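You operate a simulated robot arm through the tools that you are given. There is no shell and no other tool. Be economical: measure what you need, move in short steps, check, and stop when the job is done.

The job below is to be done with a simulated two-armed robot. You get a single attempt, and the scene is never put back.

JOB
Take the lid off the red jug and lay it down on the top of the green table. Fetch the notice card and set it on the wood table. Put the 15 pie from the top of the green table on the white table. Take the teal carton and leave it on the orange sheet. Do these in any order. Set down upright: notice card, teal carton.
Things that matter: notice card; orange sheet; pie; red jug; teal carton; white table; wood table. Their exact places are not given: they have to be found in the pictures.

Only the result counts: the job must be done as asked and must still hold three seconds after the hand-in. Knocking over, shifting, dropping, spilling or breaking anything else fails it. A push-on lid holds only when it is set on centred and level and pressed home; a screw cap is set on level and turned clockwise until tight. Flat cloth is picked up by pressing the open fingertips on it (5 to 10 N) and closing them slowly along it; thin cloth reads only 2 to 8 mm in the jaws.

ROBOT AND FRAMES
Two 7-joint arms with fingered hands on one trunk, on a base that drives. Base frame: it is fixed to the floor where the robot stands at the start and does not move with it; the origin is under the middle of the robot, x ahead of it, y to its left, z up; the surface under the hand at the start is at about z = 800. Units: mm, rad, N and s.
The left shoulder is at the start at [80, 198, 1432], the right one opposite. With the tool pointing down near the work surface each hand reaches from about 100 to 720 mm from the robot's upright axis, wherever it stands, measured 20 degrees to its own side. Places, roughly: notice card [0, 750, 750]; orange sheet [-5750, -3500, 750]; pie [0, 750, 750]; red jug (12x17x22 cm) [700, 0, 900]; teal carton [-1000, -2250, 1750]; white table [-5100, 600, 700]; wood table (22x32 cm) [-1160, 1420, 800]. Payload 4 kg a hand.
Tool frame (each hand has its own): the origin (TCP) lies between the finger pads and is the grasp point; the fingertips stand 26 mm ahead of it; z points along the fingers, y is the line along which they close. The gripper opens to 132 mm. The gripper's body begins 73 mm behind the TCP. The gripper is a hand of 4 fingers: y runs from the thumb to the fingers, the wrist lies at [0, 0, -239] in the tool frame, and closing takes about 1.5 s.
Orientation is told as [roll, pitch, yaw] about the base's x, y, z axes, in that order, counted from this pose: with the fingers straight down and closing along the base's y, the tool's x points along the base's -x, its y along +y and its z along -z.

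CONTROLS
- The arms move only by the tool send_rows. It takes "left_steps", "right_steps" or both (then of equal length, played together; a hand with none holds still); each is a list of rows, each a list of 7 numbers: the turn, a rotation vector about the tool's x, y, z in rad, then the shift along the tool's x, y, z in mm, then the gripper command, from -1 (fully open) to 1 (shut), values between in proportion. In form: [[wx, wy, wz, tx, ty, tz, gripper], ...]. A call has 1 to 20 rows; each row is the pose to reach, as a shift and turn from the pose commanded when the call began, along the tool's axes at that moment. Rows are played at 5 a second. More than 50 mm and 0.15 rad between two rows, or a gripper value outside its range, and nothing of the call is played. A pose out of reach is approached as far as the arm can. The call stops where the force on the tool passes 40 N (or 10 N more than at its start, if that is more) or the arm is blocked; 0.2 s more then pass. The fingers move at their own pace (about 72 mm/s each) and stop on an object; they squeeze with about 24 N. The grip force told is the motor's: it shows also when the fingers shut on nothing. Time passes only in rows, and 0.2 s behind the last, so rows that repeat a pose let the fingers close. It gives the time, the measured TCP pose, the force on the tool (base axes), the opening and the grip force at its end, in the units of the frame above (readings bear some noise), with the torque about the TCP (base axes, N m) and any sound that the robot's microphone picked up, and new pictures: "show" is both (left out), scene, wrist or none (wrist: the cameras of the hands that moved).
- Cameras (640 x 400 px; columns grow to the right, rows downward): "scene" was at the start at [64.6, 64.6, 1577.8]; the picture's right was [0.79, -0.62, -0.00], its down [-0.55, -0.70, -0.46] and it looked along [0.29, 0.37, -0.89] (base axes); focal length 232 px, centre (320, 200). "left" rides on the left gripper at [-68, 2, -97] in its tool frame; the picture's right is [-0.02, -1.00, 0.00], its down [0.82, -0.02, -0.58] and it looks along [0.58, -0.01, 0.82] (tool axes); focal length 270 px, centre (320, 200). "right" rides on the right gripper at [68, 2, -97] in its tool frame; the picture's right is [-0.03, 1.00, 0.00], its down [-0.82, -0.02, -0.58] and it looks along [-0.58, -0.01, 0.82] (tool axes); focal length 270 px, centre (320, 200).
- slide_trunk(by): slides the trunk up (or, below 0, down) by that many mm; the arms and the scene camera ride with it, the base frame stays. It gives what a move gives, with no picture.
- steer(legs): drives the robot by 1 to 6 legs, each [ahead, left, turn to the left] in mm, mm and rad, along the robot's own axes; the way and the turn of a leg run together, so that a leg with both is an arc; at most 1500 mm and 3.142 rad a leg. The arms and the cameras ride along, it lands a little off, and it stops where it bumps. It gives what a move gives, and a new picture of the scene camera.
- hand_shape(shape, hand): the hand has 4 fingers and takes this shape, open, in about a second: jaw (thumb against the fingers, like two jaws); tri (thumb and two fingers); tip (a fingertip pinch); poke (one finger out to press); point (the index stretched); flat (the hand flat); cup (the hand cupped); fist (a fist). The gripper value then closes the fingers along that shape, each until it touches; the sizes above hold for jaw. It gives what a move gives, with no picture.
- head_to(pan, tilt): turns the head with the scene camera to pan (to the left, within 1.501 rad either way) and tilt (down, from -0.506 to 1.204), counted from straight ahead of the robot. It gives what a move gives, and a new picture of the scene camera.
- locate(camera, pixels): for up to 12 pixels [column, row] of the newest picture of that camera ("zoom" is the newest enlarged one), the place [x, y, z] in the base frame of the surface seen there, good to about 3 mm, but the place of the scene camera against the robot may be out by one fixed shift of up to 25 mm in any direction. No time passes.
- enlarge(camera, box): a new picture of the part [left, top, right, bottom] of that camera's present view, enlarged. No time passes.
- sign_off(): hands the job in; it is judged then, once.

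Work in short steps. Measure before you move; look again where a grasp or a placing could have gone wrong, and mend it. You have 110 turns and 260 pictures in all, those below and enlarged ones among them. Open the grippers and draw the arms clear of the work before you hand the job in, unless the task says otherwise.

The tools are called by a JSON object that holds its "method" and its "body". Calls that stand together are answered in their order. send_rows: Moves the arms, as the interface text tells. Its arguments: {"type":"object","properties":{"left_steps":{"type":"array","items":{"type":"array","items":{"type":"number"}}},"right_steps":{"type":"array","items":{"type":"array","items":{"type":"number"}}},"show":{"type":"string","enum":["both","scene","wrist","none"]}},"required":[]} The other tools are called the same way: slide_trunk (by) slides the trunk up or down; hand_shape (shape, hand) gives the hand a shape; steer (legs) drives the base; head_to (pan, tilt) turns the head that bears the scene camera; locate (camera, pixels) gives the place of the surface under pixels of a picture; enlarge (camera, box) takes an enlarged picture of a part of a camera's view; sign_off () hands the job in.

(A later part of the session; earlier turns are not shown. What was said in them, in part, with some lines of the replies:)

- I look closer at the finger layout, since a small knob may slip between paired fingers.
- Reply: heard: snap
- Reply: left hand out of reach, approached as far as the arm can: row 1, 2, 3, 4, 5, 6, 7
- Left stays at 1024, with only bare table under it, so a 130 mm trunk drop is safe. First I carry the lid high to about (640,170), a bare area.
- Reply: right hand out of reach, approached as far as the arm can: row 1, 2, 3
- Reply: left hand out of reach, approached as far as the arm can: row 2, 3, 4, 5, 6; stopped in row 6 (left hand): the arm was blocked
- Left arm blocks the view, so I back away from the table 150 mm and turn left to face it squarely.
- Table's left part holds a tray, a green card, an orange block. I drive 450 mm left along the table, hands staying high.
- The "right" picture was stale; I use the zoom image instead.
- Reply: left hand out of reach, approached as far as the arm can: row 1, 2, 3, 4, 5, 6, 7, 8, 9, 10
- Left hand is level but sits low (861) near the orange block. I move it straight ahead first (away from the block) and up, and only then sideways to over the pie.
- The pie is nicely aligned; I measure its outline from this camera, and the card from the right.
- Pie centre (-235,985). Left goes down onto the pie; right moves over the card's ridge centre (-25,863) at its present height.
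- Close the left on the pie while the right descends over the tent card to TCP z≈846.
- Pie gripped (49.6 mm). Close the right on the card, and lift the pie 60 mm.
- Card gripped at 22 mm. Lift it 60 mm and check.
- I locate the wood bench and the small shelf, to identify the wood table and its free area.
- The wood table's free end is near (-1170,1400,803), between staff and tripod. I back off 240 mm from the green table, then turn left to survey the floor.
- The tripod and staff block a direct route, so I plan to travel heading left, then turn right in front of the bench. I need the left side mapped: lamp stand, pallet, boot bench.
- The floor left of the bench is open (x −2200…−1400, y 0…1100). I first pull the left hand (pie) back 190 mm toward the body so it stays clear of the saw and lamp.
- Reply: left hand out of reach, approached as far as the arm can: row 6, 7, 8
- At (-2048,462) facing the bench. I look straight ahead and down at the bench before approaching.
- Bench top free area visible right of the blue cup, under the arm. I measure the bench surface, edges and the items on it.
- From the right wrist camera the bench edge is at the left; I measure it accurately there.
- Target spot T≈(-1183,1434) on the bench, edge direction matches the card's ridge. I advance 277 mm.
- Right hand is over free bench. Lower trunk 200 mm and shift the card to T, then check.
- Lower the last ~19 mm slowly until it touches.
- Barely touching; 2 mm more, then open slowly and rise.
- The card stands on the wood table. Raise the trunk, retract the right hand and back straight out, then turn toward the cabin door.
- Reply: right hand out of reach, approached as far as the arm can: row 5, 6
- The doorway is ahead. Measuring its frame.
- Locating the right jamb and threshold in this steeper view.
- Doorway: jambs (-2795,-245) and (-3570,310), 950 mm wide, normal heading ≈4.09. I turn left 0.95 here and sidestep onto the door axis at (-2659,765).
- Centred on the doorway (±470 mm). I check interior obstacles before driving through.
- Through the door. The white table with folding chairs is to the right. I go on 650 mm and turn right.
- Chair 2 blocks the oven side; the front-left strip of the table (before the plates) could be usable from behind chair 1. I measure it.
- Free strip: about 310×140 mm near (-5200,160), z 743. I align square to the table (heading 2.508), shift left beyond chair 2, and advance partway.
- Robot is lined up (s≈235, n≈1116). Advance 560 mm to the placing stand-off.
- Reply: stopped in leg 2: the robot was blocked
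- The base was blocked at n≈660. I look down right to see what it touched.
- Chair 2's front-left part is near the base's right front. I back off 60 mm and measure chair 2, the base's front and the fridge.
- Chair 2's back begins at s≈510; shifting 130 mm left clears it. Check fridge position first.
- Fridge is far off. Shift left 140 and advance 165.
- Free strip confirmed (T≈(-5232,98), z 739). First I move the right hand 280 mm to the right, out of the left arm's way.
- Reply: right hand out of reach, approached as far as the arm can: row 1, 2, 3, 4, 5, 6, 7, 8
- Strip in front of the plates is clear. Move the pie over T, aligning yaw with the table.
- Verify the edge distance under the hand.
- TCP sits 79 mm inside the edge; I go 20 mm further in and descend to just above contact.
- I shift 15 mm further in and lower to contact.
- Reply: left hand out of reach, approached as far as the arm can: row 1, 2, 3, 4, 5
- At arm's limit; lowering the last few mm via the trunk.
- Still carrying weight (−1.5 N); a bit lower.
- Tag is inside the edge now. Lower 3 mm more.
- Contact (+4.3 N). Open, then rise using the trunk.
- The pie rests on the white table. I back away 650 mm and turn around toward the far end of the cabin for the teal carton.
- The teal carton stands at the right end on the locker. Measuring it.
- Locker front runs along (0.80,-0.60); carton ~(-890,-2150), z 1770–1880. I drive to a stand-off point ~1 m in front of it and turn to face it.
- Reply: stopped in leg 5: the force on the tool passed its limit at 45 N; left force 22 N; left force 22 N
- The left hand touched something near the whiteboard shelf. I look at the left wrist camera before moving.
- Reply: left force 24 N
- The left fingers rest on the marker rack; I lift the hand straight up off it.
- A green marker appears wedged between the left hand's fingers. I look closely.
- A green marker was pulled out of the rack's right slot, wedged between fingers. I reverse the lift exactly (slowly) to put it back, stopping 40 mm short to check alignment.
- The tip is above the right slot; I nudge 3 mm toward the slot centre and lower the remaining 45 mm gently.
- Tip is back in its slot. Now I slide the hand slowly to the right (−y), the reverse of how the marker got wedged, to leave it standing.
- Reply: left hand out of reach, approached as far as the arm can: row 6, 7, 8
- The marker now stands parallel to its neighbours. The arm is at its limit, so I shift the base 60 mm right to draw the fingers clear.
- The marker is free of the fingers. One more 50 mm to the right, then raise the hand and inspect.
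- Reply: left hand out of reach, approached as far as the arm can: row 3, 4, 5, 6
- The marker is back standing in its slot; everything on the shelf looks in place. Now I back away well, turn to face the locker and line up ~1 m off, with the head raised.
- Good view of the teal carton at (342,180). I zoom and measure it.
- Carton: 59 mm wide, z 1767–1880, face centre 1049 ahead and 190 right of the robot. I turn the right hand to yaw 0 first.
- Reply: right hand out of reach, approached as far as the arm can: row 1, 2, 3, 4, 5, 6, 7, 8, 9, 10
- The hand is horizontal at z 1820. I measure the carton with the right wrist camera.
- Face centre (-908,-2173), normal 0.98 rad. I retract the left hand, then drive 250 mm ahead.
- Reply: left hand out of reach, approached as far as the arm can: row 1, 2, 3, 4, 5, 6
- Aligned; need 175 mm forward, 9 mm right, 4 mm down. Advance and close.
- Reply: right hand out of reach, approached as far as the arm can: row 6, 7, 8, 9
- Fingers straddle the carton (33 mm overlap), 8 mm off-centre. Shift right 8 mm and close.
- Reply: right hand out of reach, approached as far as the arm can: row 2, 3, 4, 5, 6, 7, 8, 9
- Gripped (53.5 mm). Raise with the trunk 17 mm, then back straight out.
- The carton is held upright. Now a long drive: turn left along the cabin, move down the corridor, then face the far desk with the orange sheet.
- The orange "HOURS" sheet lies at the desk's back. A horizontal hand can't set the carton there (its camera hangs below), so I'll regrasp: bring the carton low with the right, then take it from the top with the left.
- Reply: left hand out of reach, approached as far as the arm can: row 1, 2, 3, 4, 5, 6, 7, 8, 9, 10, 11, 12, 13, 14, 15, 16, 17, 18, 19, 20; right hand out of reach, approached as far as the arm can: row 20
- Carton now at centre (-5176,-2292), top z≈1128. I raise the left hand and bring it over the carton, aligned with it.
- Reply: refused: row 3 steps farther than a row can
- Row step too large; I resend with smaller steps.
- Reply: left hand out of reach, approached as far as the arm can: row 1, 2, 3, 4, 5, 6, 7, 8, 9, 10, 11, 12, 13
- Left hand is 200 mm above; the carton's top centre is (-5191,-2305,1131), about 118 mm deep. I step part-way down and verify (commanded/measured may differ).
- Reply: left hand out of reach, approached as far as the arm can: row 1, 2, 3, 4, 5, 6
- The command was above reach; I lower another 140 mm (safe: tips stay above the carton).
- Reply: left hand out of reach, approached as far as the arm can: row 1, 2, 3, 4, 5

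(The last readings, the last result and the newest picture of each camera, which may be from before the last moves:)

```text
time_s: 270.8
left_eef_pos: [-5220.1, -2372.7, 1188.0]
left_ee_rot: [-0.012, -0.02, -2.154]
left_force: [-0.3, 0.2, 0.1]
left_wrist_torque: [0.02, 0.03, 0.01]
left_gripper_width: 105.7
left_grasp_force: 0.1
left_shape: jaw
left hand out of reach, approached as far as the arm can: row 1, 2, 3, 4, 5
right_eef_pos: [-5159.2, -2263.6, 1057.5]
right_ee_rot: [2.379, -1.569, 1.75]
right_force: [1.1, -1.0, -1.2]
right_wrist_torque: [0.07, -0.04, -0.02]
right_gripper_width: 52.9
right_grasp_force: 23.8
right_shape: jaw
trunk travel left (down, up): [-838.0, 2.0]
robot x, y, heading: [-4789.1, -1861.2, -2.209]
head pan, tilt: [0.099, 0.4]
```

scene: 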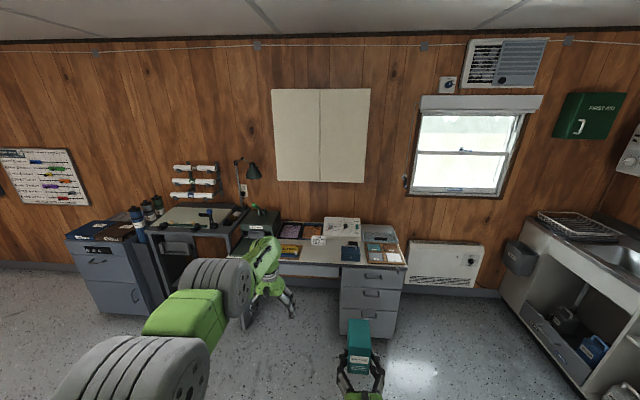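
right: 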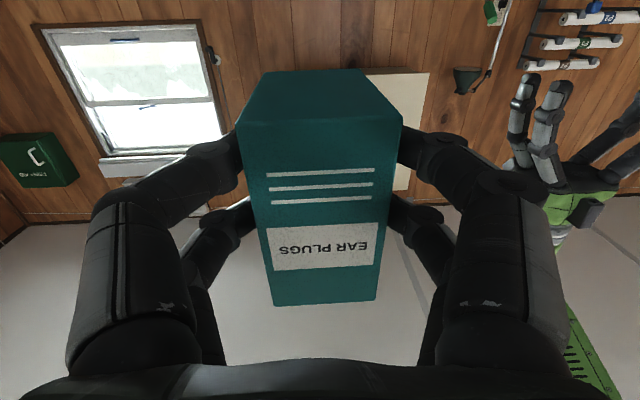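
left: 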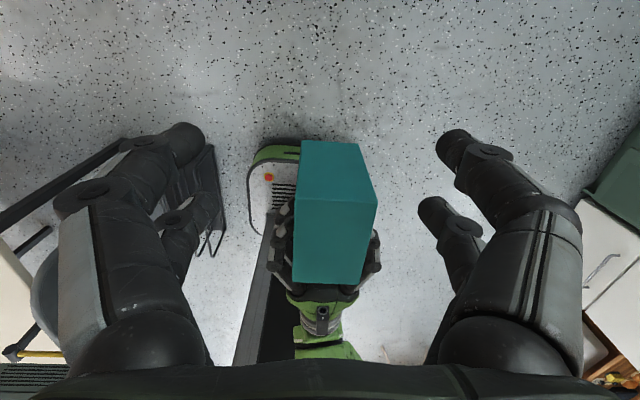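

The left arm can't come nearer here, so I bring the carton to it: right hand 73 mm forward, 13 mm left, then up 55 mm between the left fingers.

{"method": "send_rows", "body": {"right_steps": [[0, 0, 0, 0, 5, 25, 0.6], [0, 0, 0, 0, 9, 50, 0.6], [0, 0, 0, 0, 13, 73, 0.6], [0, 0, 0, 0, 13, 73, 0.6], [0, 0, 0, -15, 13, 73, 0.6], [0, 0, 0, -30, 13, 73, 0.6], [0, 0, 0, -43, 13, 73, 0.6], [0, 0, 0, -55, 13, 73, 0.6], [0, 0, 0, -55, 13, 73, 0.6]], "show": "wrist"}}

{"method": "enlarge", "body": {"camera": "left", "box": [0, 0, 640, 400]}}

{"method": "locate", "body": {"camera": "zoom", "pixels": [[320, 120], [320, 170], [300, 150], [340, 150], [320, 230]]}}

```text
time_s: 272.8
left_eef_pos: [-5219.4, -2373.7, 1187.9]
left_ee_rot: [-0.01, -0.019, -2.151]
left_force: [0.3, -0.9, 0.6]
left_wrist_torque: [-0.05, 0.03, 0.02]
left_gripper_width: 105.6
left_grasp_force: 0.1
left_shape: jaw
right_eef_pos: [-5187.6, -2333.7, 1110.9]
right_ee_rot: [2.493, -1.568, 1.636]
right_force: [-0.2, -0.2, -1.9]
right_wrist_torque: [0.04, -0.04, -0.01]
right_gripper_width: 53.1
right_grasp_force: 23.7
right_shape: jaw
trunk travel left (down, up): [-838.0, 2.0]
robot x, y, heading: [-4785.4, -1866.0, -2.212]
head pan, tilt: [0.099, 0.4]
```

right: 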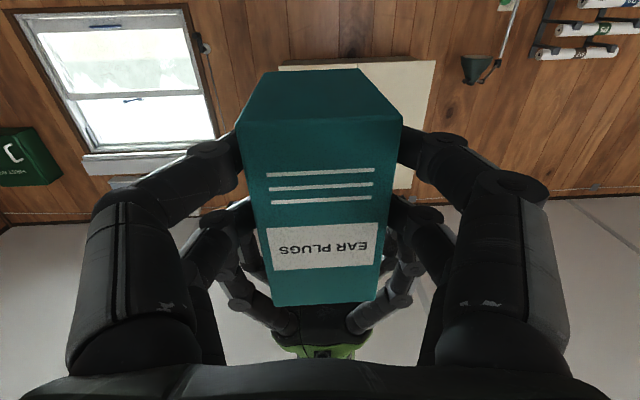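

```text
1.00 times, centred on (320, 200) of left (not enlarged: the box is as wide or as high as the picture)
```

zoom: 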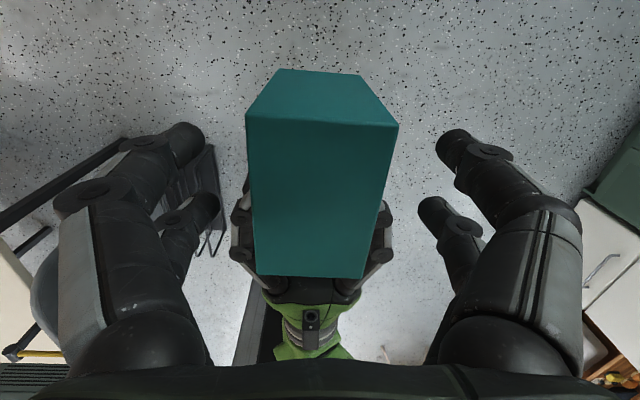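

```text
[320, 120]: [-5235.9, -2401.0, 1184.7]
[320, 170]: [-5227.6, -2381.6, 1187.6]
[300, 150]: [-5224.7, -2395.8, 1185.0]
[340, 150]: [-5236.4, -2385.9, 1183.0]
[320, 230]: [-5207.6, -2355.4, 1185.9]
```

Carton is centred between the left fingers. Raise 7 mm more and close the left grip.

{"method": "send_rows", "body": {"right_steps": [[0, 0, 0, -4, 0, 0, 0.6], [0, 0, 0, -7, 0, 0, 0.6], [0, 0, 0, -7, 0, 0, 0.6], [0, 0, 0, -7, 0, 0, 0.6], [0, 0, 0, -7, 0, 0, 0.6], [0, 0, 0, -7, 0, 0, 0.6], [0, 0, 0, -7, 0, 0, 0.6], [0, 0, 0, -7, 0, 0, 0.6]], "left_steps": [[0, 0, 0, 0, 0, 0, -0.6], [0, 0, 0, 0, 0, 0, -0.6], [0, 0, 0, 0, 0, 0, -0.2], [0, 0, 0, 0, 0, 0, 0.2], [0, 0, 0, 0, 0, 0, 0.4], [0, 0, 0, 0, 0, 0, 0.6], [0, 0, 0, 0, 0, 0, 0.6], [0, 0, 0, 0, 0, 0, 0.6]], "show": "wrist"}}

```text
time_s: 274.6
left_eef_pos: [-5218.1, -2372.5, 1187.8]
left_ee_rot: [-0.013, -0.019, -2.154]
left_force: [-0.3, -0.8, 0.1]
left_wrist_torque: [-0.04, -0.01, -0.03]
left_gripper_width: 52.5
left_grasp_force: 23.7
left_shape: jaw
right_eef_pos: [-5187.7, -2333.5, 1118.3]
right_ee_rot: [2.601, -1.567, 1.527]
right_force: [-0.3, 0.0, -0.3]
right_wrist_torque: [0.01, -0.01, 0.03]
right_gripper_width: 52.6
right_grasp_force: 24.2
right_shape: jaw
trunk travel left (down, up): [-838.0, 2.0]
robot x, y, heading: [-4785.3, -1860.8, -2.215]
head pan, tilt: [0.099, 0.4]
```

right: 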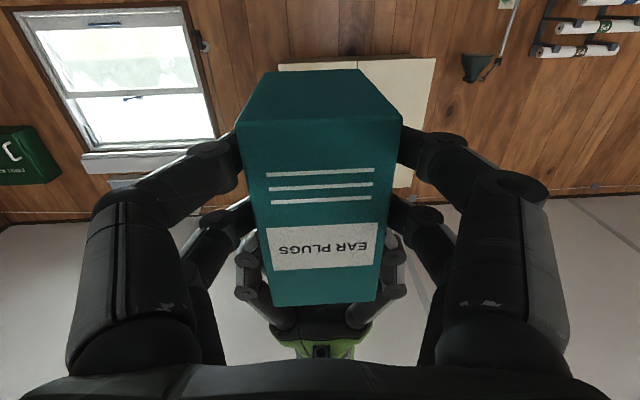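
left: 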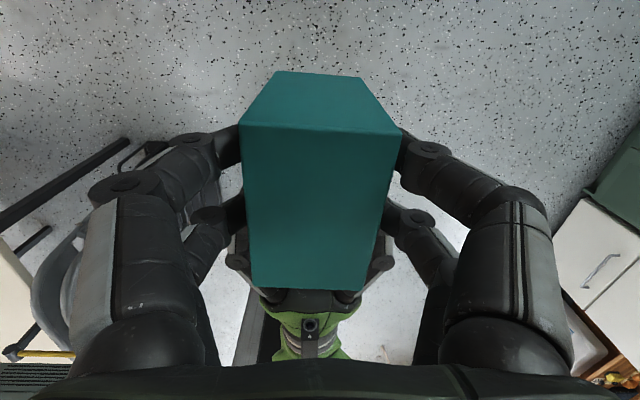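

Left holds the carton (52.5 mm). Open the right, withdraw it backward, then right and upward out of the way.

{"method": "send_rows", "body": {"right_steps": [[0, 0, 0, 0, 0, 0, 0.3], [0, 0, 0, 0, 0, 0, 0], [0, 0, 0, 0, 0, 0, -0.4], [0, 0, 0, 0, 0, 0, -0.6], [0, 0, 0, 0, 0, -20, -0.6], [0, 0, 0, 0, 0, -45, -0.6], [0, 0, 0, 0, 0, -70, -0.6], [0, 0, 0, 0, 0, -95, -0.6], [0, 0, 0, 0, 0, -120, -0.6], [0, 0, 0, 0, -40, -120, -0.6], [0, 0, 0, 0, -80, -120, -0.6], [0, 0, 0, 0, -120, -120, -0.6], [0, 0, 0, -35, -155, -120, -0.6], [0, 0, 0, -80, -160, -120, -0.6], [0, 0, 0, -125, -160, -120, -0.6], [0, 0, 0, -170, -160, -120, -0.6], [0, 0, 0, -215, -160, -120, -0.6], [0, 0, 0, -260, -160, -110, -0.6], [0, 0, 0, -300, -160, -100, -0.6], [0, 0, 0, -340, -160, -90, -0.6]], "show": "scene"}}

{"method": "enlarge", "body": {"camera": "left", "box": [0, 0, 640, 400]}}

```text
time_s: 278.8
left_eef_pos: [-5217.7, -2375.0, 1186.5]
left_ee_rot: [-0.013, -0.017, -2.152]
left_force: [-0.2, 0.2, -1.5]
left_wrist_torque: [-0.02, 0.0, 0.01]
left_gripper_width: 52.7
left_grasp_force: 24.0
left_shape: jaw
right_eef_pos: [-5278.3, -2217.5, 1269.1]
right_ee_rot: [3.093, -1.446, 0.989]
right_force: [-0.8, 0.7, -0.1]
right_wrist_torque: [0.03, 0.03, -0.03]
right_gripper_width: 105.5
right_grasp_force: 0.1
right_shape: jaw
right hand out of reach, approached as far as the arm can: row 14, 15, 16, 17, 18, 19, 20
trunk travel left (down, up): [-838.0, 2.0]
robot x, y, heading: [-4787.7, -1858.0, -2.215]
head pan, tilt: [0.099, 0.4]
```

scene: 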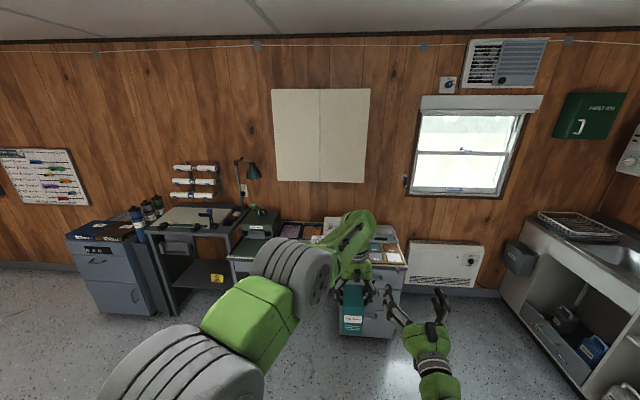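

```text
1.00 times, centred on (320, 200) of left (not enlarged: the box is as wide or as high as the picture)
```

zoom: 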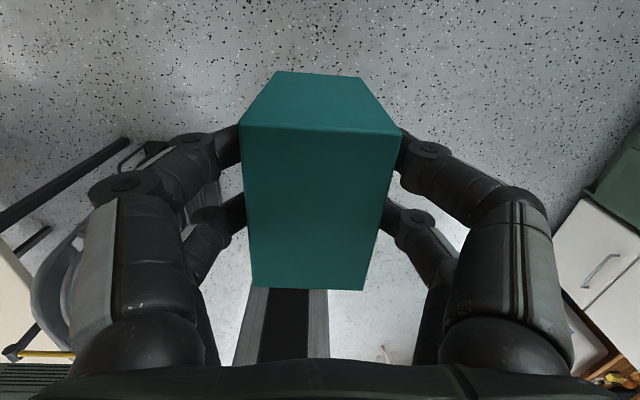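

Carton firmly in the left hand (bottom ≈ TCP−110). I drive left 249 and ahead 850 toward the desk, then look.

{"method": "steer", "body": {"legs": [[0, 249, 0], [850, 0, 0]]}}

{"method": "head_to", "body": {"pan": 0.0, "tilt": 0.75}}

{"method": "enlarge", "body": {"camera": "scene", "box": [160, 120, 480, 380]}}

{"method": "enlarge", "body": {"camera": "right", "box": [0, 0, 640, 400]}}

```text
time_s: 280.3
left_eef_pos: [-5090.6, -2469.5, 1184.7]
left_ee_rot: [-0.011, -0.02, -2.153]
left_force: [-0.2, -0.1, -1.5]
left_wrist_torque: [0.01, 0.03, 0.0]
left_gripper_width: 52.3
left_grasp_force: 24.3
left_shape: jaw
right_eef_pos: [-5150.5, -2316.1, 1268.4]
right_ee_rot: [3.084, -1.445, 0.996]
right_force: [-0.3, -0.7, -1.0]
right_wrist_torque: [-0.01, -0.01, -0.04]
right_gripper_width: 105.5
right_grasp_force: 0.2
right_shape: jaw
trunk travel left (down, up): [-838.0, 2.0]
robot x, y, heading: [-4654.6, -1959.3, -2.215]
head pan, tilt: [0.099, 0.4]
stopped in leg 1: the robot was blocked; the commanded pose is now the measured one
```

scene: 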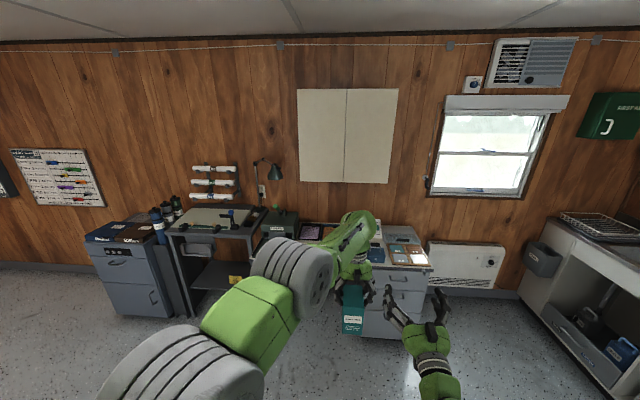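

```text
time_s: 281.1
left_eef_pos: [-5088.0, -2472.1, 1185.9]
left_ee_rot: [-0.014, -0.019, -2.154]
left_force: [0.5, -1.2, -1.9]
left_wrist_torque: [0.01, 0.01, 0.04]
left_gripper_width: 52.4
left_grasp_force: 23.6
left_shape: jaw
right_eef_pos: [-5147.0, -2319.1, 1268.0]
right_ee_rot: [3.113, -1.446, 0.968]
right_force: [0.1, 0.0, 0.0]
right_wrist_torque: [0.04, -0.02, -0.05]
right_gripper_width: 105.4
right_grasp_force: 0.1
right_shape: jaw
trunk travel left (down, up): [-838.0, 2.0]
robot x, y, heading: [-4654.6, -1958.3, -2.21]
head pan, tilt: [0.0, 0.75]
```

scene: 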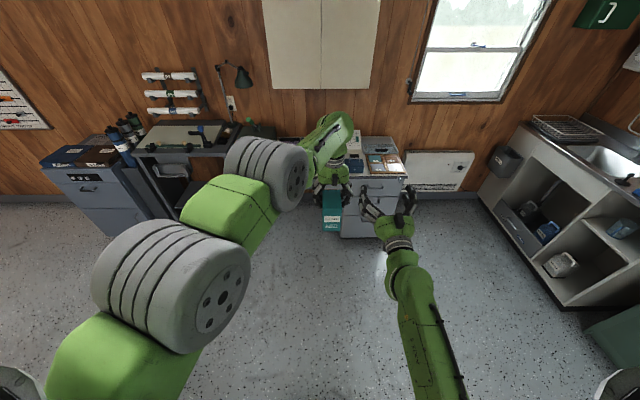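

```text
1.54 times, centred on (320, 250) of scene
```

zoom: 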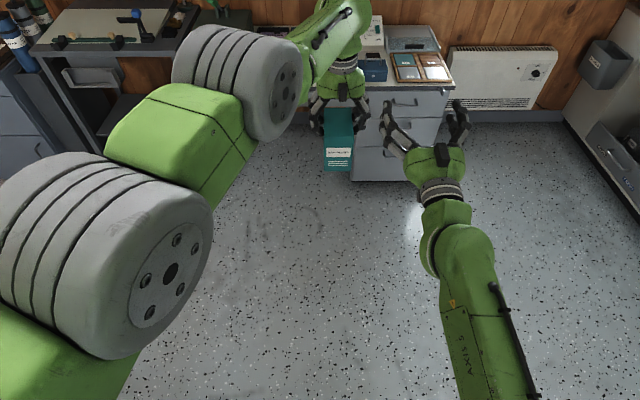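

```text
1.00 times, centred on (320, 200) of right (not enlarged: the box is as wide or as high as the picture)
```

zoom: 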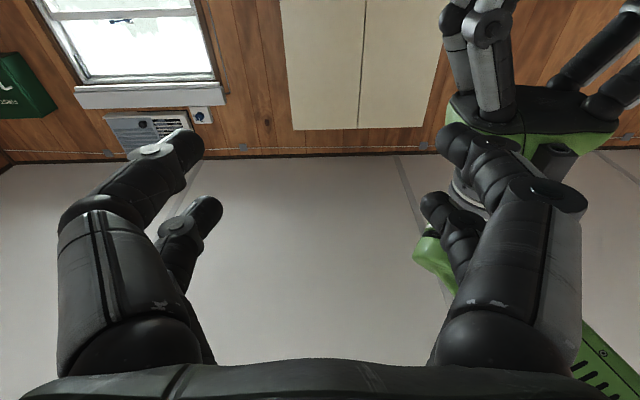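

Left sidestep was blocked by the folded chairs beside the tan table. I step back right, go ahead 700 past them, then shift left 143.

{"method": "steer", "body": {"legs": [[0, -60, 0], [700, 0, 0], [0, 143, 0], [180, 0, 0]]}}

{"method": "enlarge", "body": {"camera": "left", "box": [0, 0, 640, 400]}}

{"method": "locate", "body": {"camera": "zoom", "pixels": [[200, 30], [320, 40], [450, 60], [420, 20], [500, 100], [150, 60], [320, 20], [250, 30], [380, 30], [560, 60], [440, 120], [80, 80]]}}

{"method": "enlarge", "body": {"camera": "scene", "box": [200, 100, 480, 300]}}

```text
time_s: 287.6
left_eef_pos: [-5546.3, -3226.6, 1186.4]
left_ee_rot: [-0.012, -0.02, -2.151]
left_force: [-0.3, 0.0, -1.5]
left_wrist_torque: [0.0, 0.02, 0.01]
left_gripper_width: 52.5
left_grasp_force: 23.9
left_shape: jaw
right_eef_pos: [-5606.4, -3071.2, 1269.9]
right_ee_rot: [3.091, -1.446, 0.993]
right_force: [0.1, 0.7, 0.0]
right_wrist_torque: [0.01, -0.03, -0.04]
right_gripper_width: 105.5
right_grasp_force: 0.1
right_shape: jaw
trunk travel left (down, up): [-838.0, 2.0]
robot x, y, heading: [-5110.1, -2712.2, -2.213]
head pan, tilt: [0.0, 0.75]
```

scene: 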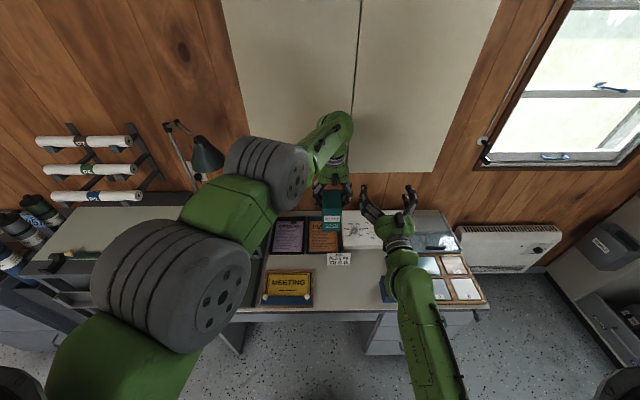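

```text
1.00 times, centred on (320, 200) of left (not enlarged: the box is as wide or as high as the picture)
```

zoom: 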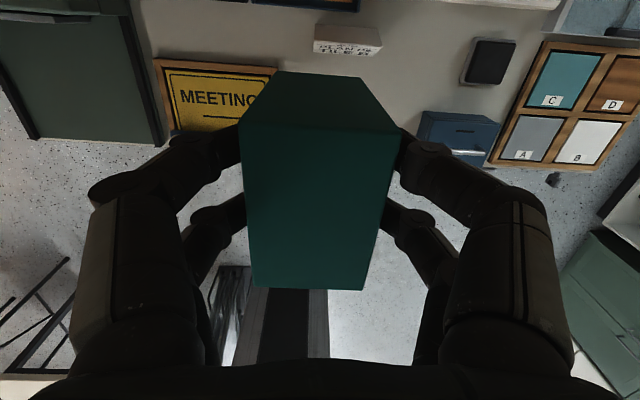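

```text
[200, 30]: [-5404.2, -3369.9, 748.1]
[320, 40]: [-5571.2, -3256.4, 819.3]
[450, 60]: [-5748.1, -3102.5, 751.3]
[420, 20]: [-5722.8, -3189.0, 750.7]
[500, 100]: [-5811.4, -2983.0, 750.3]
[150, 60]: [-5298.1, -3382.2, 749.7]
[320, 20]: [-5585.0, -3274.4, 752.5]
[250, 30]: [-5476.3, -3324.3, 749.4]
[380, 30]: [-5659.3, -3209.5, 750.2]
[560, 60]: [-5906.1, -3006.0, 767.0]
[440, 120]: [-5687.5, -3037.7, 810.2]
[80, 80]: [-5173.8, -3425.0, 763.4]
```

```text
2.00 times, centred on (340, 200) of scene
```

zoom: 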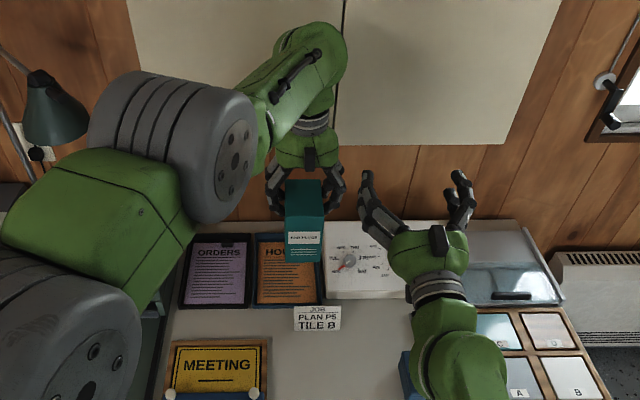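

The sheet is clear ahead. I measure the sheet corners, and the lamp versus the left elbow, before the final approach.

{"method": "locate", "body": {"camera": "zoom", "pixels": [[262, 245], [260, 300], [317, 297], [285, 280], [50, 110], [80, 125], [100, 120], [130, 85], [30, 75], [220, 285], [335, 290], [305, 240]]}}

```text
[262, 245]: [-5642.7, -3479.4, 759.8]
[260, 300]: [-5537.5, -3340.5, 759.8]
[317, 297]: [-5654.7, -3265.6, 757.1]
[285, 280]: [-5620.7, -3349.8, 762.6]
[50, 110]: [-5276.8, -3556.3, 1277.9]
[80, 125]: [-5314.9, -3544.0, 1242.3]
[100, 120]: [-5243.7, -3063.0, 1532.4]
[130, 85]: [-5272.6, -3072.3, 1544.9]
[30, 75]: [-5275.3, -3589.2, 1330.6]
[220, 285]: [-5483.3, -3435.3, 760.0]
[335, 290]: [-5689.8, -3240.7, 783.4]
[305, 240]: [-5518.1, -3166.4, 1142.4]
```

Sheet centre ≈(-5652,-3368), elbow stays ~350 mm from the lamp. Drive the last 172 mm ahead, then lower by trunk 290 mm (carton bottom ≈ 785, sheet 760).

{"method": "steer", "body": {"legs": [[172, 0, 0]]}}

{"method": "slide_trunk", "body": {"by": -290}}

{"method": "enlarge", "body": {"camera": "left", "box": [0, 0, 640, 400]}}

{"method": "locate", "body": {"camera": "zoom", "pixels": [[200, 100], [230, 90], [280, 60], [420, 80], [320, 40], [410, 110], [200, 60], [450, 60], [320, 62], [380, 60]]}}

{"method": "enlarge", "body": {"camera": "scene", "box": [220, 130, 460, 320]}}

```text
time_s: 288.4
left_eef_pos: [-5550.0, -3228.6, 1188.1]
left_ee_rot: [-0.007, -0.017, -2.156]
left_force: [12.6, 19.4, 8.1]
left_wrist_torque: [-3.01, 1.83, 0.06]
left_gripper_width: 52.5
left_grasp_force: 23.8
left_shape: jaw
right_eef_pos: [-5609.5, -3077.5, 1274.6]
right_ee_rot: [3.098, -1.436, 0.988]
right_force: [0.3, -0.5, -0.3]
right_wrist_torque: [-0.01, 0.0, -0.03]
right_gripper_width: 105.2
right_grasp_force: 0.0
right_shape: jaw
trunk travel left (down, up): [-838.0, 2.0]
robot x, y, heading: [-5124.0, -2725.7, -2.211]
head pan, tilt: [0.0, 0.75]
stopped in leg 1: the robot was blocked; the commanded pose is now the measured one
```

scene: 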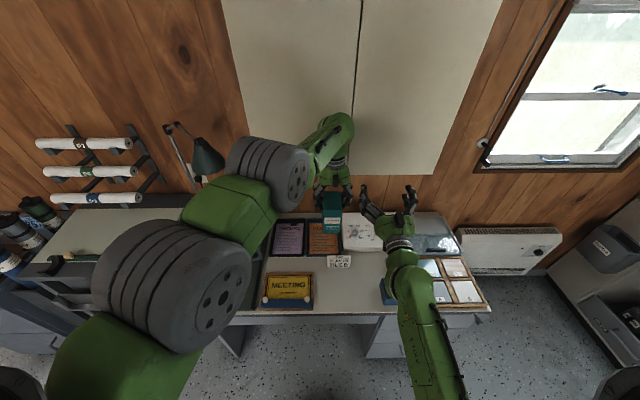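

```text
time_s: 291.0
left_eef_pos: [-5557.2, -3237.0, 920.5]
left_ee_rot: [-0.017, -0.035, -2.154]
left_force: [6.0, 4.7, 25.6]
left_wrist_torque: [0.11, -0.34, 0.06]
left_gripper_width: 53.2
left_grasp_force: 24.2
left_shape: jaw
right_eef_pos: [-5613.0, -3080.8, 993.8]
right_ee_rot: [3.095, -1.441, 0.99]
right_force: [-0.4, -0.1, -0.1]
right_wrist_torque: [-0.03, 0.02, -0.02]
right_gripper_width: 105.3
right_grasp_force: 0.1
right_shape: jaw
trunk travel left (down, up): [-560.0, 280.0]
robot x, y, heading: [-5120.8, -2727.4, -2.211]
head pan, tilt: [0.0, 0.75]
stopped: the force on the tool passed its limit at 47 N (the readings are from after the stop); the commanded pose is now the measured one
```

```text
1.00 times, centred on (320, 200) of left (not enlarged: the box is as wide or as high as the picture)
```

zoom: 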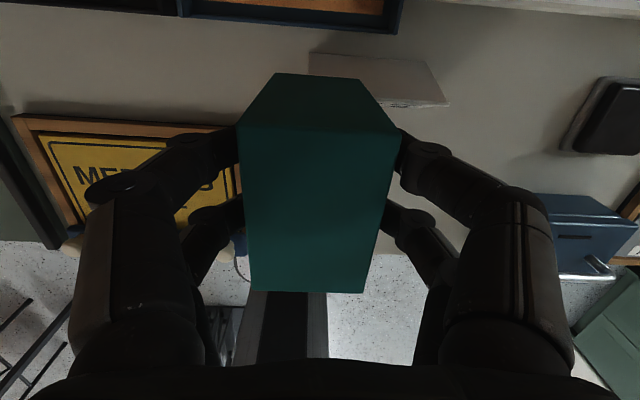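

```text
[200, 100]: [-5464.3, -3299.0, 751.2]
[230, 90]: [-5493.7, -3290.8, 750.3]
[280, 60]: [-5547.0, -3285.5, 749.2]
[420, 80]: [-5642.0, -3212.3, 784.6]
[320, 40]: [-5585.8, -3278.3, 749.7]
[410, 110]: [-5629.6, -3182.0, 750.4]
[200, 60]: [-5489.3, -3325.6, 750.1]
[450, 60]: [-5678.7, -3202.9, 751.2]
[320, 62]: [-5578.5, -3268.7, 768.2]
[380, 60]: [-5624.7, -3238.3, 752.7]
```

```text
2.11 times, centred on (340, 225) of scene
```

zoom: 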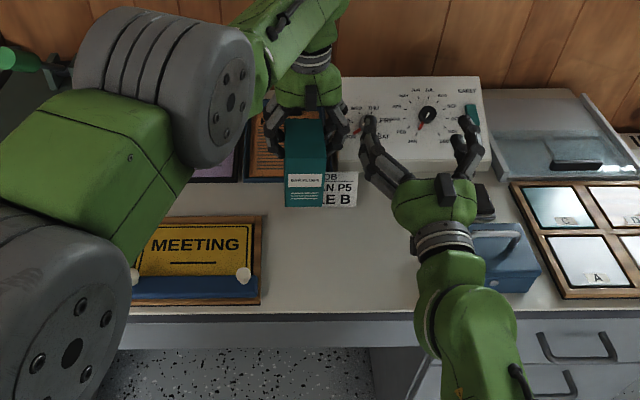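

The base was blocked early and the carton came down on the job card. I raise the trunk 70 mm at once and inspect.

{"method": "slide_trunk", "body": {"by": 70}}

{"method": "enlarge", "body": {"camera": "left", "box": [0, 0, 640, 400]}}

{"method": "enlarge", "body": {"camera": "scene", "box": [200, 60, 480, 280]}}

{"method": "locate", "body": {"camera": "scene", "pixels": [[300, 60], [300, 150], [270, 120], [420, 160], [250, 180], [210, 155], [345, 262], [330, 260], [300, 240], [318, 250]]}}

```text
time_s: 292.1
left_eef_pos: [-5557.5, -3237.4, 984.8]
left_ee_rot: [-0.014, -0.023, -2.156]
left_force: [0.5, 0.2, -1.4]
left_wrist_torque: [0.01, 0.02, 0.03]
left_gripper_width: 53.1
left_grasp_force: 24.0
left_shape: jaw
right_eef_pos: [-5616.8, -3082.9, 1060.9]
right_ee_rot: [3.088, -1.445, 0.996]
right_force: [0.2, -0.7, -0.4]
right_wrist_torque: [-0.03, 0.01, 0.03]
right_gripper_width: 105.2
right_grasp_force: 0.1
right_shape: jaw
trunk travel left (down, up): [-630.0, 210.0]
robot x, y, heading: [-5123.3, -2722.6, -2.212]
head pan, tilt: [0.0, 0.75]
```

```text
1.00 times, centred on (320, 200) of left (not enlarged: the box is as wide or as high as the picture)
```

zoom: 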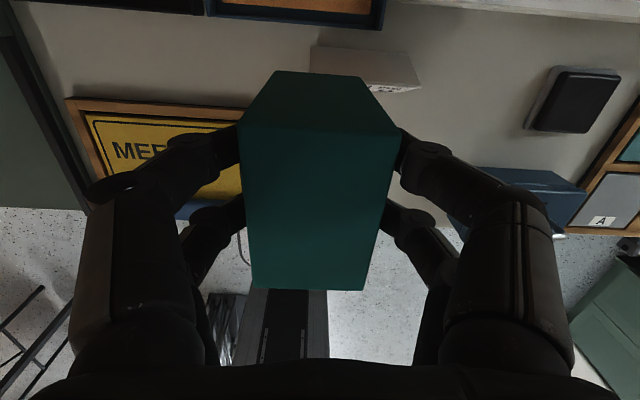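

```text
1.82 times, centred on (340, 170) of scene
```

zoom: 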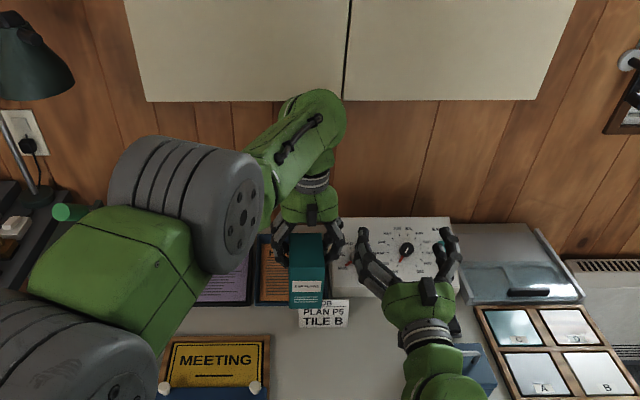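

```text
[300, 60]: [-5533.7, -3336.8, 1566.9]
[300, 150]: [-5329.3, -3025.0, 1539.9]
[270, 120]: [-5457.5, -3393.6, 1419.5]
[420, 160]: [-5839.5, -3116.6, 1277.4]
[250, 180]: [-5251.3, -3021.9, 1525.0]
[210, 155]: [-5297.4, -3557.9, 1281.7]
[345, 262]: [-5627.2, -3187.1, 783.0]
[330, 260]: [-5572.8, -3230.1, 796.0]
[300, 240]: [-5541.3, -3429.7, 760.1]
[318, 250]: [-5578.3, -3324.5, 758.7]
```

The job card still stands. The wall cabinet (front ~740 ahead, bottom ~1270) blocked the raised wrist, so I go in low: shift left 55 to pass beside the card, lower 75 mm, advance 135 mm under the cabinet, shift back right 45.

{"method": "steer", "body": {"legs": [[0, 55, 0]]}}

{"method": "slide_trunk", "body": {"by": -75}}

{"method": "steer", "body": {"legs": [[137, 0, 0], [0, -45, 0]]}}

{"method": "enlarge", "body": {"camera": "left", "box": [0, 0, 640, 400]}}

{"method": "enlarge", "body": {"camera": "scene", "box": [220, 120, 440, 300]}}

{"method": "locate", "body": {"camera": "zoom", "pixels": [[190, 240], [200, 280], [215, 250], [320, 290], [330, 250], [240, 300], [150, 250], [260, 280]]}}

```text
time_s: 293.0
left_eef_pos: [-5520.1, -3265.0, 984.6]
left_ee_rot: [-0.007, -0.027, -2.155]
left_force: [-0.5, 0.5, -1.2]
left_wrist_torque: [-0.04, -0.07, -0.01]
left_gripper_width: 53.2
left_grasp_force: 23.9
left_shape: jaw
right_eef_pos: [-5577.8, -3110.5, 1060.0]
right_ee_rot: [3.033, -1.443, 1.051]
right_force: [-0.3, 1.1, -0.1]
right_wrist_torque: [0.0, 0.0, 0.03]
right_gripper_width: 105.5
right_grasp_force: 0.0
right_shape: jaw
trunk travel left (down, up): [-630.0, 210.0]
robot x, y, heading: [-5077.5, -2756.4, -2.21]
head pan, tilt: [0.0, 0.75]
```

scene: 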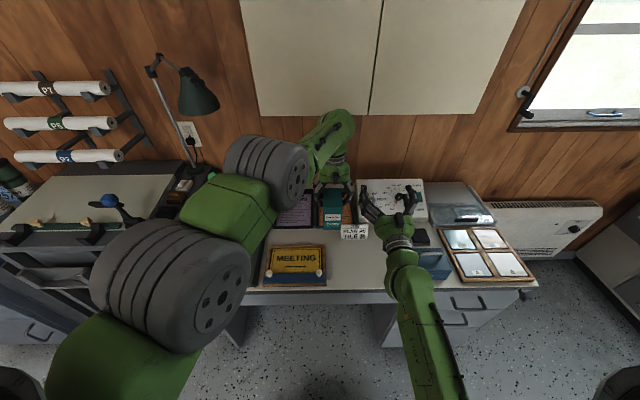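

```text
time_s: 294.1
left_eef_pos: [-5515.9, -3268.4, 909.4]
left_ee_rot: [-0.014, -0.024, -2.156]
left_force: [-0.1, 0.4, -1.5]
left_wrist_torque: [-0.01, 0.01, 0.0]
left_gripper_width: 53.4
left_grasp_force: 24.4
left_shape: jaw
right_eef_pos: [-5573.5, -3113.9, 986.5]
right_ee_rot: [3.079, -1.442, 1.0]
right_force: [-0.7, -0.3, -0.5]
right_wrist_torque: [0.03, 0.01, 0.01]
right_gripper_width: 105.3
right_grasp_force: 0.0
right_shape: jaw
trunk travel left (down, up): [-555.0, 285.0]
robot x, y, heading: [-5079.0, -2756.1, -2.215]
head pan, tilt: [0.0, 0.75]
```

```text
time_s: 295.9
left_eef_pos: [-5627.2, -3353.0, 911.0]
left_ee_rot: [-0.019, -0.027, -2.154]
left_force: [0.5, -0.2, -1.7]
left_wrist_torque: [0.01, 0.05, -0.04]
left_gripper_width: 53.1
left_grasp_force: 23.9
left_shape: jaw
right_eef_pos: [-5684.1, -3201.0, 987.8]
right_ee_rot: [3.131, -1.444, 0.952]
right_force: [0.4, -0.9, 0.0]
right_wrist_torque: [0.01, 0.0, -0.06]
right_gripper_width: 105.3
right_grasp_force: 0.1
right_shape: jaw
trunk travel left (down, up): [-555.0, 285.0]
robot x, y, heading: [-5197.6, -2839.7, -2.212]
head pan, tilt: [0.0, 0.75]
```

scene: 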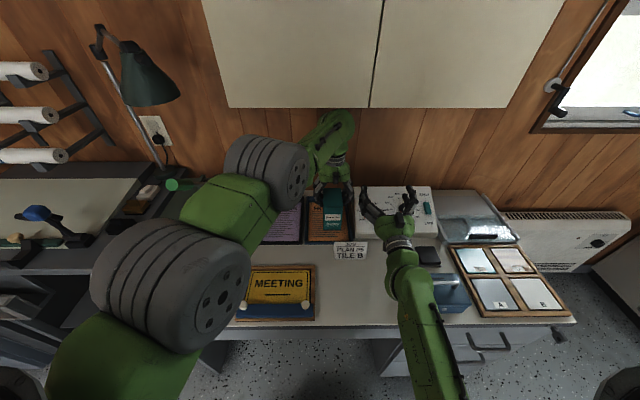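

```text
1.00 times, centred on (320, 200) of left (not enlarged: the box is as wide or as high as the picture)
```

zoom: 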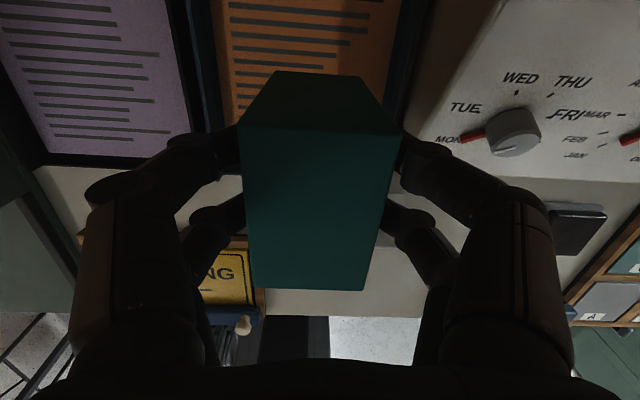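

```text
2.22 times, centred on (330, 210) of scene
```

zoom: 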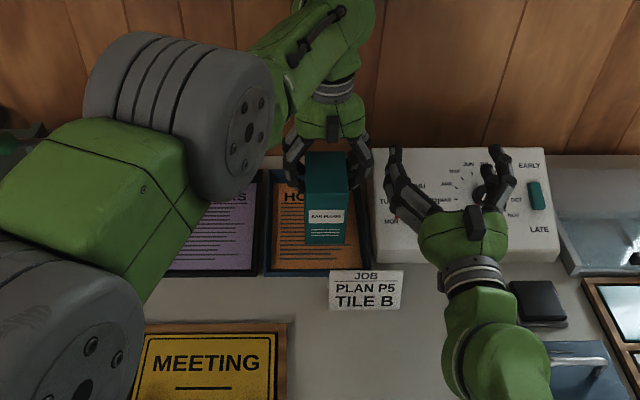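

```text
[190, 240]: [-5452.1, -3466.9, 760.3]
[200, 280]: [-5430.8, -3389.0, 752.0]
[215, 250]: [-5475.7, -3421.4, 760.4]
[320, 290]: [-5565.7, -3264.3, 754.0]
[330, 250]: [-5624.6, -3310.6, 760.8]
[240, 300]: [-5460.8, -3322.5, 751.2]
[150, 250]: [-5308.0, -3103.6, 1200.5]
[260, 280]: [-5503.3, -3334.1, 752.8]
```

The carton is over the orange sheet, bottom ≈801, sheet ≈760; job card upright. Nudge 18 mm ahead, then lower by trunk in small stages.

{"method": "steer", "body": {"legs": [[18, -5, 0]]}}

{"method": "slide_trunk", "body": {"by": -36}}

{"method": "slide_trunk", "body": {"by": -4}}

{"method": "slide_trunk", "body": {"by": -3}}

{"method": "enlarge", "body": {"camera": "scene", "box": [260, 150, 420, 280]}}

```text
time_s: 296.7
left_eef_pos: [-5643.7, -3360.4, 912.8]
left_ee_rot: [-0.013, -0.027, -2.154]
left_force: [1.1, -0.2, -1.5]
left_wrist_torque: [-0.04, 0.01, 0.05]
left_gripper_width: 53.4
left_grasp_force: 23.9
left_shape: jaw
right_eef_pos: [-5701.3, -3206.8, 989.4]
right_ee_rot: [3.09, -1.44, 0.994]
right_force: [-0.4, 0.9, 0.4]
right_wrist_torque: [0.07, -0.03, 0.02]
right_gripper_width: 105.3
right_grasp_force: 0.2
right_shape: jaw
trunk travel left (down, up): [-555.0, 285.0]
robot x, y, heading: [-5210.4, -2848.7, -2.206]
head pan, tilt: [0.0, 0.75]
```

scene: 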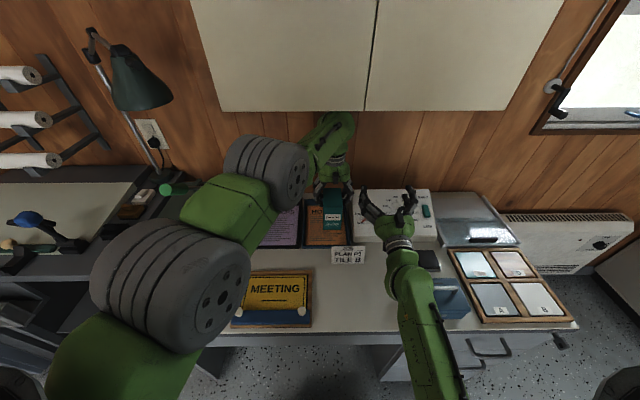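

```text
time_s: 297.5
left_eef_pos: [-5646.0, -3363.9, 872.7]
left_ee_rot: [-0.015, -0.023, -2.154]
left_force: [-0.9, -0.6, -0.5]
left_wrist_torque: [0.01, 0.03, -0.03]
left_gripper_width: 53.1
left_grasp_force: 24.6
left_shape: jaw
right_eef_pos: [-5702.9, -3208.4, 950.0]
right_ee_rot: [3.088, -1.445, 0.995]
right_force: [1.1, -0.1, -0.1]
right_wrist_torque: [-0.02, 0.03, 0.02]
right_gripper_width: 105.7
right_grasp_force: 0.1
right_shape: jaw
trunk travel left (down, up): [-519.0, 321.0]
robot x, y, heading: [-5210.6, -2850.6, -2.213]
head pan, tilt: [0.0, 0.75]
```

```text
time_s: 298.0
left_eef_pos: [-5645.0, -3363.1, 870.0]
left_ee_rot: [-0.014, -0.024, -2.152]
left_force: [0.1, 0.2, -1.3]
left_wrist_torque: [-0.02, 0.03, 0.02]
left_gripper_width: 53.3
left_grasp_force: 24.0
left_shape: jaw
right_eef_pos: [-5702.8, -3207.7, 946.6]
right_ee_rot: [3.09, -1.444, 0.995]
right_force: [-0.3, -0.2, 0.4]
right_wrist_torque: [0.0, 0.02, 0.03]
right_gripper_width: 105.2
right_grasp_force: 0.0
right_shape: jaw
trunk travel left (down, up): [-515.0, 325.0]
robot x, y, heading: [-5210.9, -2846.2, -2.211]
head pan, tilt: [0.0, 0.75]
```

```text
time_s: 298.6
left_eef_pos: [-5645.6, -3363.5, 865.8]
left_ee_rot: [-0.015, -0.026, -2.154]
left_force: [-0.4, -0.2, -1.3]
left_wrist_torque: [0.01, 0.02, 0.02]
left_gripper_width: 53.2
left_grasp_force: 23.7
left_shape: jaw
right_eef_pos: [-5702.9, -3208.8, 943.2]
right_ee_rot: [3.089, -1.444, 0.996]
right_force: [-0.6, -0.8, -0.2]
right_wrist_torque: [-0.03, -0.01, -0.01]
right_gripper_width: 105.6
right_grasp_force: 0.1
right_shape: jaw
trunk travel left (down, up): [-512.0, 328.0]
robot x, y, heading: [-5208.4, -2849.1, -2.212]
head pan, tilt: [0.0, 0.75]
```

```text
3.08 times, centred on (340, 215) of scene
5 turns are left
```

zoom: 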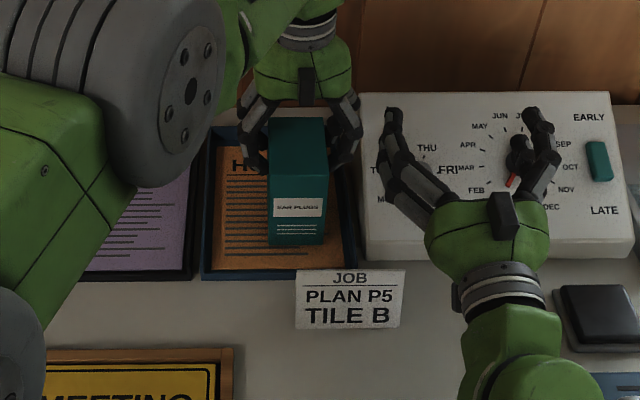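

Not yet touching (−1.3 N). Lower a few more mm in stages.

{"method": "slide_trunk", "body": {"by": -3}}

{"method": "slide_trunk", "body": {"by": -3}}

{"method": "slide_trunk", "body": {"by": -2}}

{"method": "slide_trunk", "body": {"by": -2}}

```text
time_s: 299.1
left_eef_pos: [-5646.4, -3362.2, 864.3]
left_ee_rot: [-0.013, -0.025, -2.157]
left_force: [-0.4, 0.0, -1.0]
left_wrist_torque: [0.0, -0.01, -0.02]
left_gripper_width: 53.1
left_grasp_force: 24.3
left_shape: jaw
right_eef_pos: [-5703.3, -3209.4, 939.3]
right_ee_rot: [3.089, -1.443, 0.994]
right_force: [-0.8, 0.6, -0.5]
right_wrist_torque: [0.0, 0.02, 0.03]
right_gripper_width: 105.3
right_grasp_force: 0.1
right_shape: jaw
trunk travel left (down, up): [-509.0, 331.0]
robot x, y, heading: [-5215.4, -2847.8, -2.21]
head pan, tilt: [0.0, 0.75]
```

```text
time_s: 299.6
left_eef_pos: [-5644.4, -3362.7, 861.7]
left_ee_rot: [-0.013, -0.027, -2.155]
left_force: [-0.1, -0.5, -0.1]
left_wrist_torque: [0.02, -0.03, 0.01]
left_gripper_width: 53.2
left_grasp_force: 24.1
left_shape: jaw
right_eef_pos: [-5703.1, -3209.2, 937.9]
right_ee_rot: [3.088, -1.443, 0.993]
right_force: [0.1, -0.1, 0.5]
right_wrist_torque: [0.01, 0.0, -0.04]
right_gripper_width: 105.5
right_grasp_force: 0.0
right_shape: jaw
trunk travel left (down, up): [-506.0, 334.0]
robot x, y, heading: [-5211.6, -2850.6, -2.213]
head pan, tilt: [0.0, 0.75]
```

```text
time_s: 300.1
left_eef_pos: [-5645.5, -3362.9, 859.2]
left_ee_rot: [-0.014, -0.028, -2.155]
left_force: [-0.3, -0.3, 5.9]
left_wrist_torque: [0.05, -0.07, -0.01]
left_gripper_width: 52.9
left_grasp_force: 24.4
left_shape: jaw
right_eef_pos: [-5702.0, -3208.9, 936.9]
right_ee_rot: [3.09, -1.443, 0.994]
right_force: [0.5, 0.4, 0.0]
right_wrist_torque: [0.02, -0.01, -0.02]
right_gripper_width: 105.7
right_grasp_force: 0.1
right_shape: jaw
trunk travel left (down, up): [-504.0, 336.0]
robot x, y, heading: [-5210.4, -2854.6, -2.211]
head pan, tilt: [0.0, 0.75]
```

```text
time_s: 300.6
left_eef_pos: [-5645.8, -3362.1, 859.6]
left_ee_rot: [-0.015, -0.03, -2.153]
left_force: [-0.9, -1.3, 15.1]
left_wrist_torque: [0.0, -0.11, 0.01]
left_gripper_width: 53.2
left_grasp_force: 24.2
left_shape: jaw
right_eef_pos: [-5701.3, -3208.4, 934.8]
right_ee_rot: [3.093, -1.44, 0.993]
right_force: [0.4, 0.3, -0.5]
right_wrist_torque: [0.02, 0.02, -0.02]
right_gripper_width: 105.6
right_grasp_force: 0.1
right_shape: jaw
trunk travel left (down, up): [-502.0, 338.0]
robot x, y, heading: [-5212.0, -2850.0, -2.212]
head pan, tilt: [0.0, 0.75]
4 turns are left
```

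Firm contact (15 N). Ease up 2 mm, open the left hand gently, then rise 65 mm and look.

{"method": "slide_trunk", "body": {"by": 2}}

{"method": "send_rows", "body": {"left_steps": [[0, 0, 0, 0, 0, 0, 0.4], [0, 0, 0, 0, 0, 0, 0.2], [0, 0, 0, 0, 0, 0, 0], [0, 0, 0, 0, 0, 0, -0.2], [0, 0, 0, 0, 0, 0, -0.4], [0, 0, 0, 0, 0, 0, -0.4], [0, 0, 0, 0, 0, 0, -0.4]], "show": "none"}}

{"method": "slide_trunk", "body": {"by": 65}}

{"method": "enlarge", "body": {"camera": "scene", "box": [240, 130, 440, 290]}}

{"method": "enlarge", "body": {"camera": "left", "box": [0, 0, 640, 400]}}

```text
time_s: 301.2
left_eef_pos: [-5646.3, -3363.7, 859.3]
left_ee_rot: [-0.018, -0.027, -2.155]
left_force: [-3.5, -4.2, 13.0]
left_wrist_torque: [0.0, -0.03, -0.07]
left_gripper_width: 53.3
left_grasp_force: 24.4
left_shape: jaw
right_eef_pos: [-5701.7, -3209.8, 936.1]
right_ee_rot: [3.091, -1.444, 0.992]
right_force: [-0.8, -0.4, -0.5]
right_wrist_torque: [0.01, 0.0, 0.0]
right_gripper_width: 105.3
right_grasp_force: 0.0
right_shape: jaw
trunk travel left (down, up): [-504.0, 336.0]
robot x, y, heading: [-5211.3, -2847.4, -2.208]
head pan, tilt: [0.0, 0.75]
```

```text
time_s: 302.8
left_eef_pos: [-5645.0, -3363.3, 859.0]
left_ee_rot: [-0.014, -0.026, -2.153]
left_force: [0.8, -0.1, -1.4]
left_wrist_torque: [0.0, 0.0, 0.0]
left_gripper_width: 91.9
left_grasp_force: 0.0
left_shape: jaw
right_eef_pos: [-5703.7, -3208.7, 936.0]
right_ee_rot: [3.09, -1.442, 0.994]
right_force: [-0.2, 0.6, 0.7]
right_wrist_torque: [0.03, 0.02, -0.02]
right_gripper_width: 105.5
right_grasp_force: 0.0
right_shape: jaw
trunk travel left (down, up): [-504.0, 336.0]
robot x, y, heading: [-5212.6, -2848.2, -2.209]
head pan, tilt: [0.0, 0.75]
```

```text
time_s: 303.8
left_eef_pos: [-5644.9, -3362.8, 923.1]
left_ee_rot: [-0.015, -0.027, -2.153]
left_force: [-0.3, 0.0, 0.6]
left_wrist_torque: [0.0, -0.01, 0.02]
left_gripper_width: 92.1
left_grasp_force: 0.1
left_shape: jaw
right_eef_pos: [-5703.2, -3208.7, 999.9]
right_ee_rot: [3.089, -1.444, 0.995]
right_force: [0.2, 0.0, -0.6]
right_wrist_torque: [-0.04, -0.01, 0.01]
right_gripper_width: 105.4
right_grasp_force: 0.0
right_shape: jaw
trunk travel left (down, up): [-569.0, 271.0]
robot x, y, heading: [-5211.4, -2849.0, -2.208]
head pan, tilt: [0.0, 0.75]
```

```text
2.50 times, centred on (340, 210) of scene
```

zoom: 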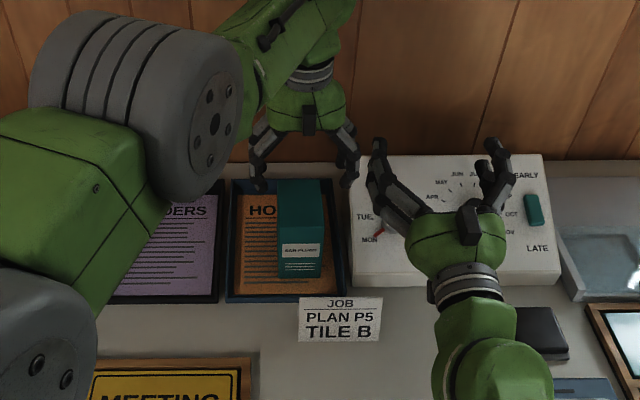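

```text
1.00 times, centred on (320, 200) of left (not enlarged: the box is as wide or as high as the picture)
3 turns are left
```

zoom: 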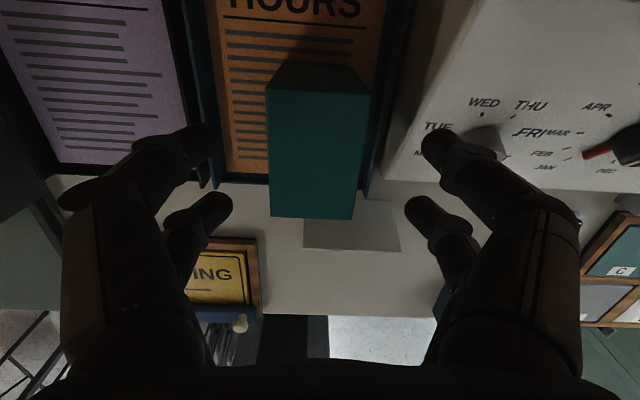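

The carton stands upright on the orange sheet, clear of the fingers (tips ~24 mm above its top). Back straight out 350 mm.

{"method": "steer", "body": {"legs": [[-350, 0, 0]]}}

```text
time_s: 306.1
left_eef_pos: [-5434.2, -3081.7, 924.2]
left_ee_rot: [-0.013, -0.026, -2.152]
left_force: [0.0, 0.2, -0.2]
left_wrist_torque: [0.03, -0.03, -0.01]
left_gripper_width: 92.0
left_grasp_force: 0.0
left_shape: jaw
right_eef_pos: [-5491.9, -2926.8, 1000.8]
right_ee_rot: [3.091, -1.444, 0.998]
right_force: [0.3, -0.1, -0.7]
right_wrist_torque: [0.01, -0.01, 0.0]
right_gripper_width: 105.4
right_grasp_force: 0.0
right_shape: jaw
trunk travel left (down, up): [-569.0, 271.0]
robot x, y, heading: [-4998.6, -2564.6, -2.211]
head pan, tilt: [0.0, 0.75]
2 turns are left
```

scene: 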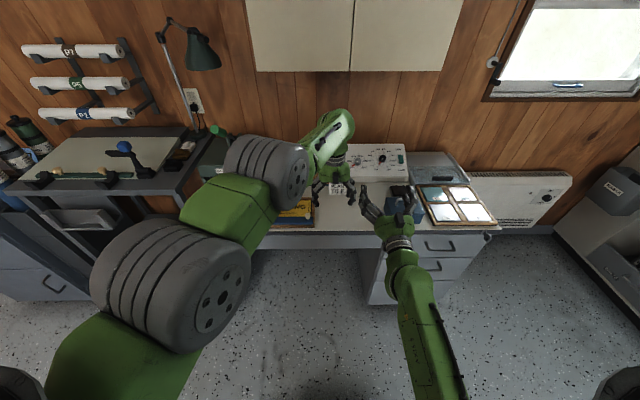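

All four items are placed, both grippers are open and the arms are clear. I hand the job in.

{"method": "sign_off", "body": {}}

```text
The job is handed in.
```

I handed the job in with all four items placed, but I bumped or moved several other things along the way, and some of those may count against it.

**Placed:**
- The red jug's lid lies flat, knob up, on top of the green table.
- The notice card stands upright on the wood table.
- The 15 pie is on the white table, in the clear strip in front of the plates.
- The teal carton stands upright on the orange HOURS sheet.

**Bumped or disturbed:**
- **Marker rack:** the left hand struck the rack below the whiteboard and pulled a green marker out. I put it back in its slot. I could not tell whether the rack itself shifted.
- **Job card on the desk:** the carton came down on it with about 47 N. It still stood upright in later pictures and may have shifted slightly.
- **Two other base bumps:** the base stopped once near a chair at the white table and once beside the folded chairs at the tan table. I took the chairs to be what it touched, and did not check closely whether either moved.
- **Wall cabinet over the desk:** the arm appears to have pressed against it once, and the base stopped.
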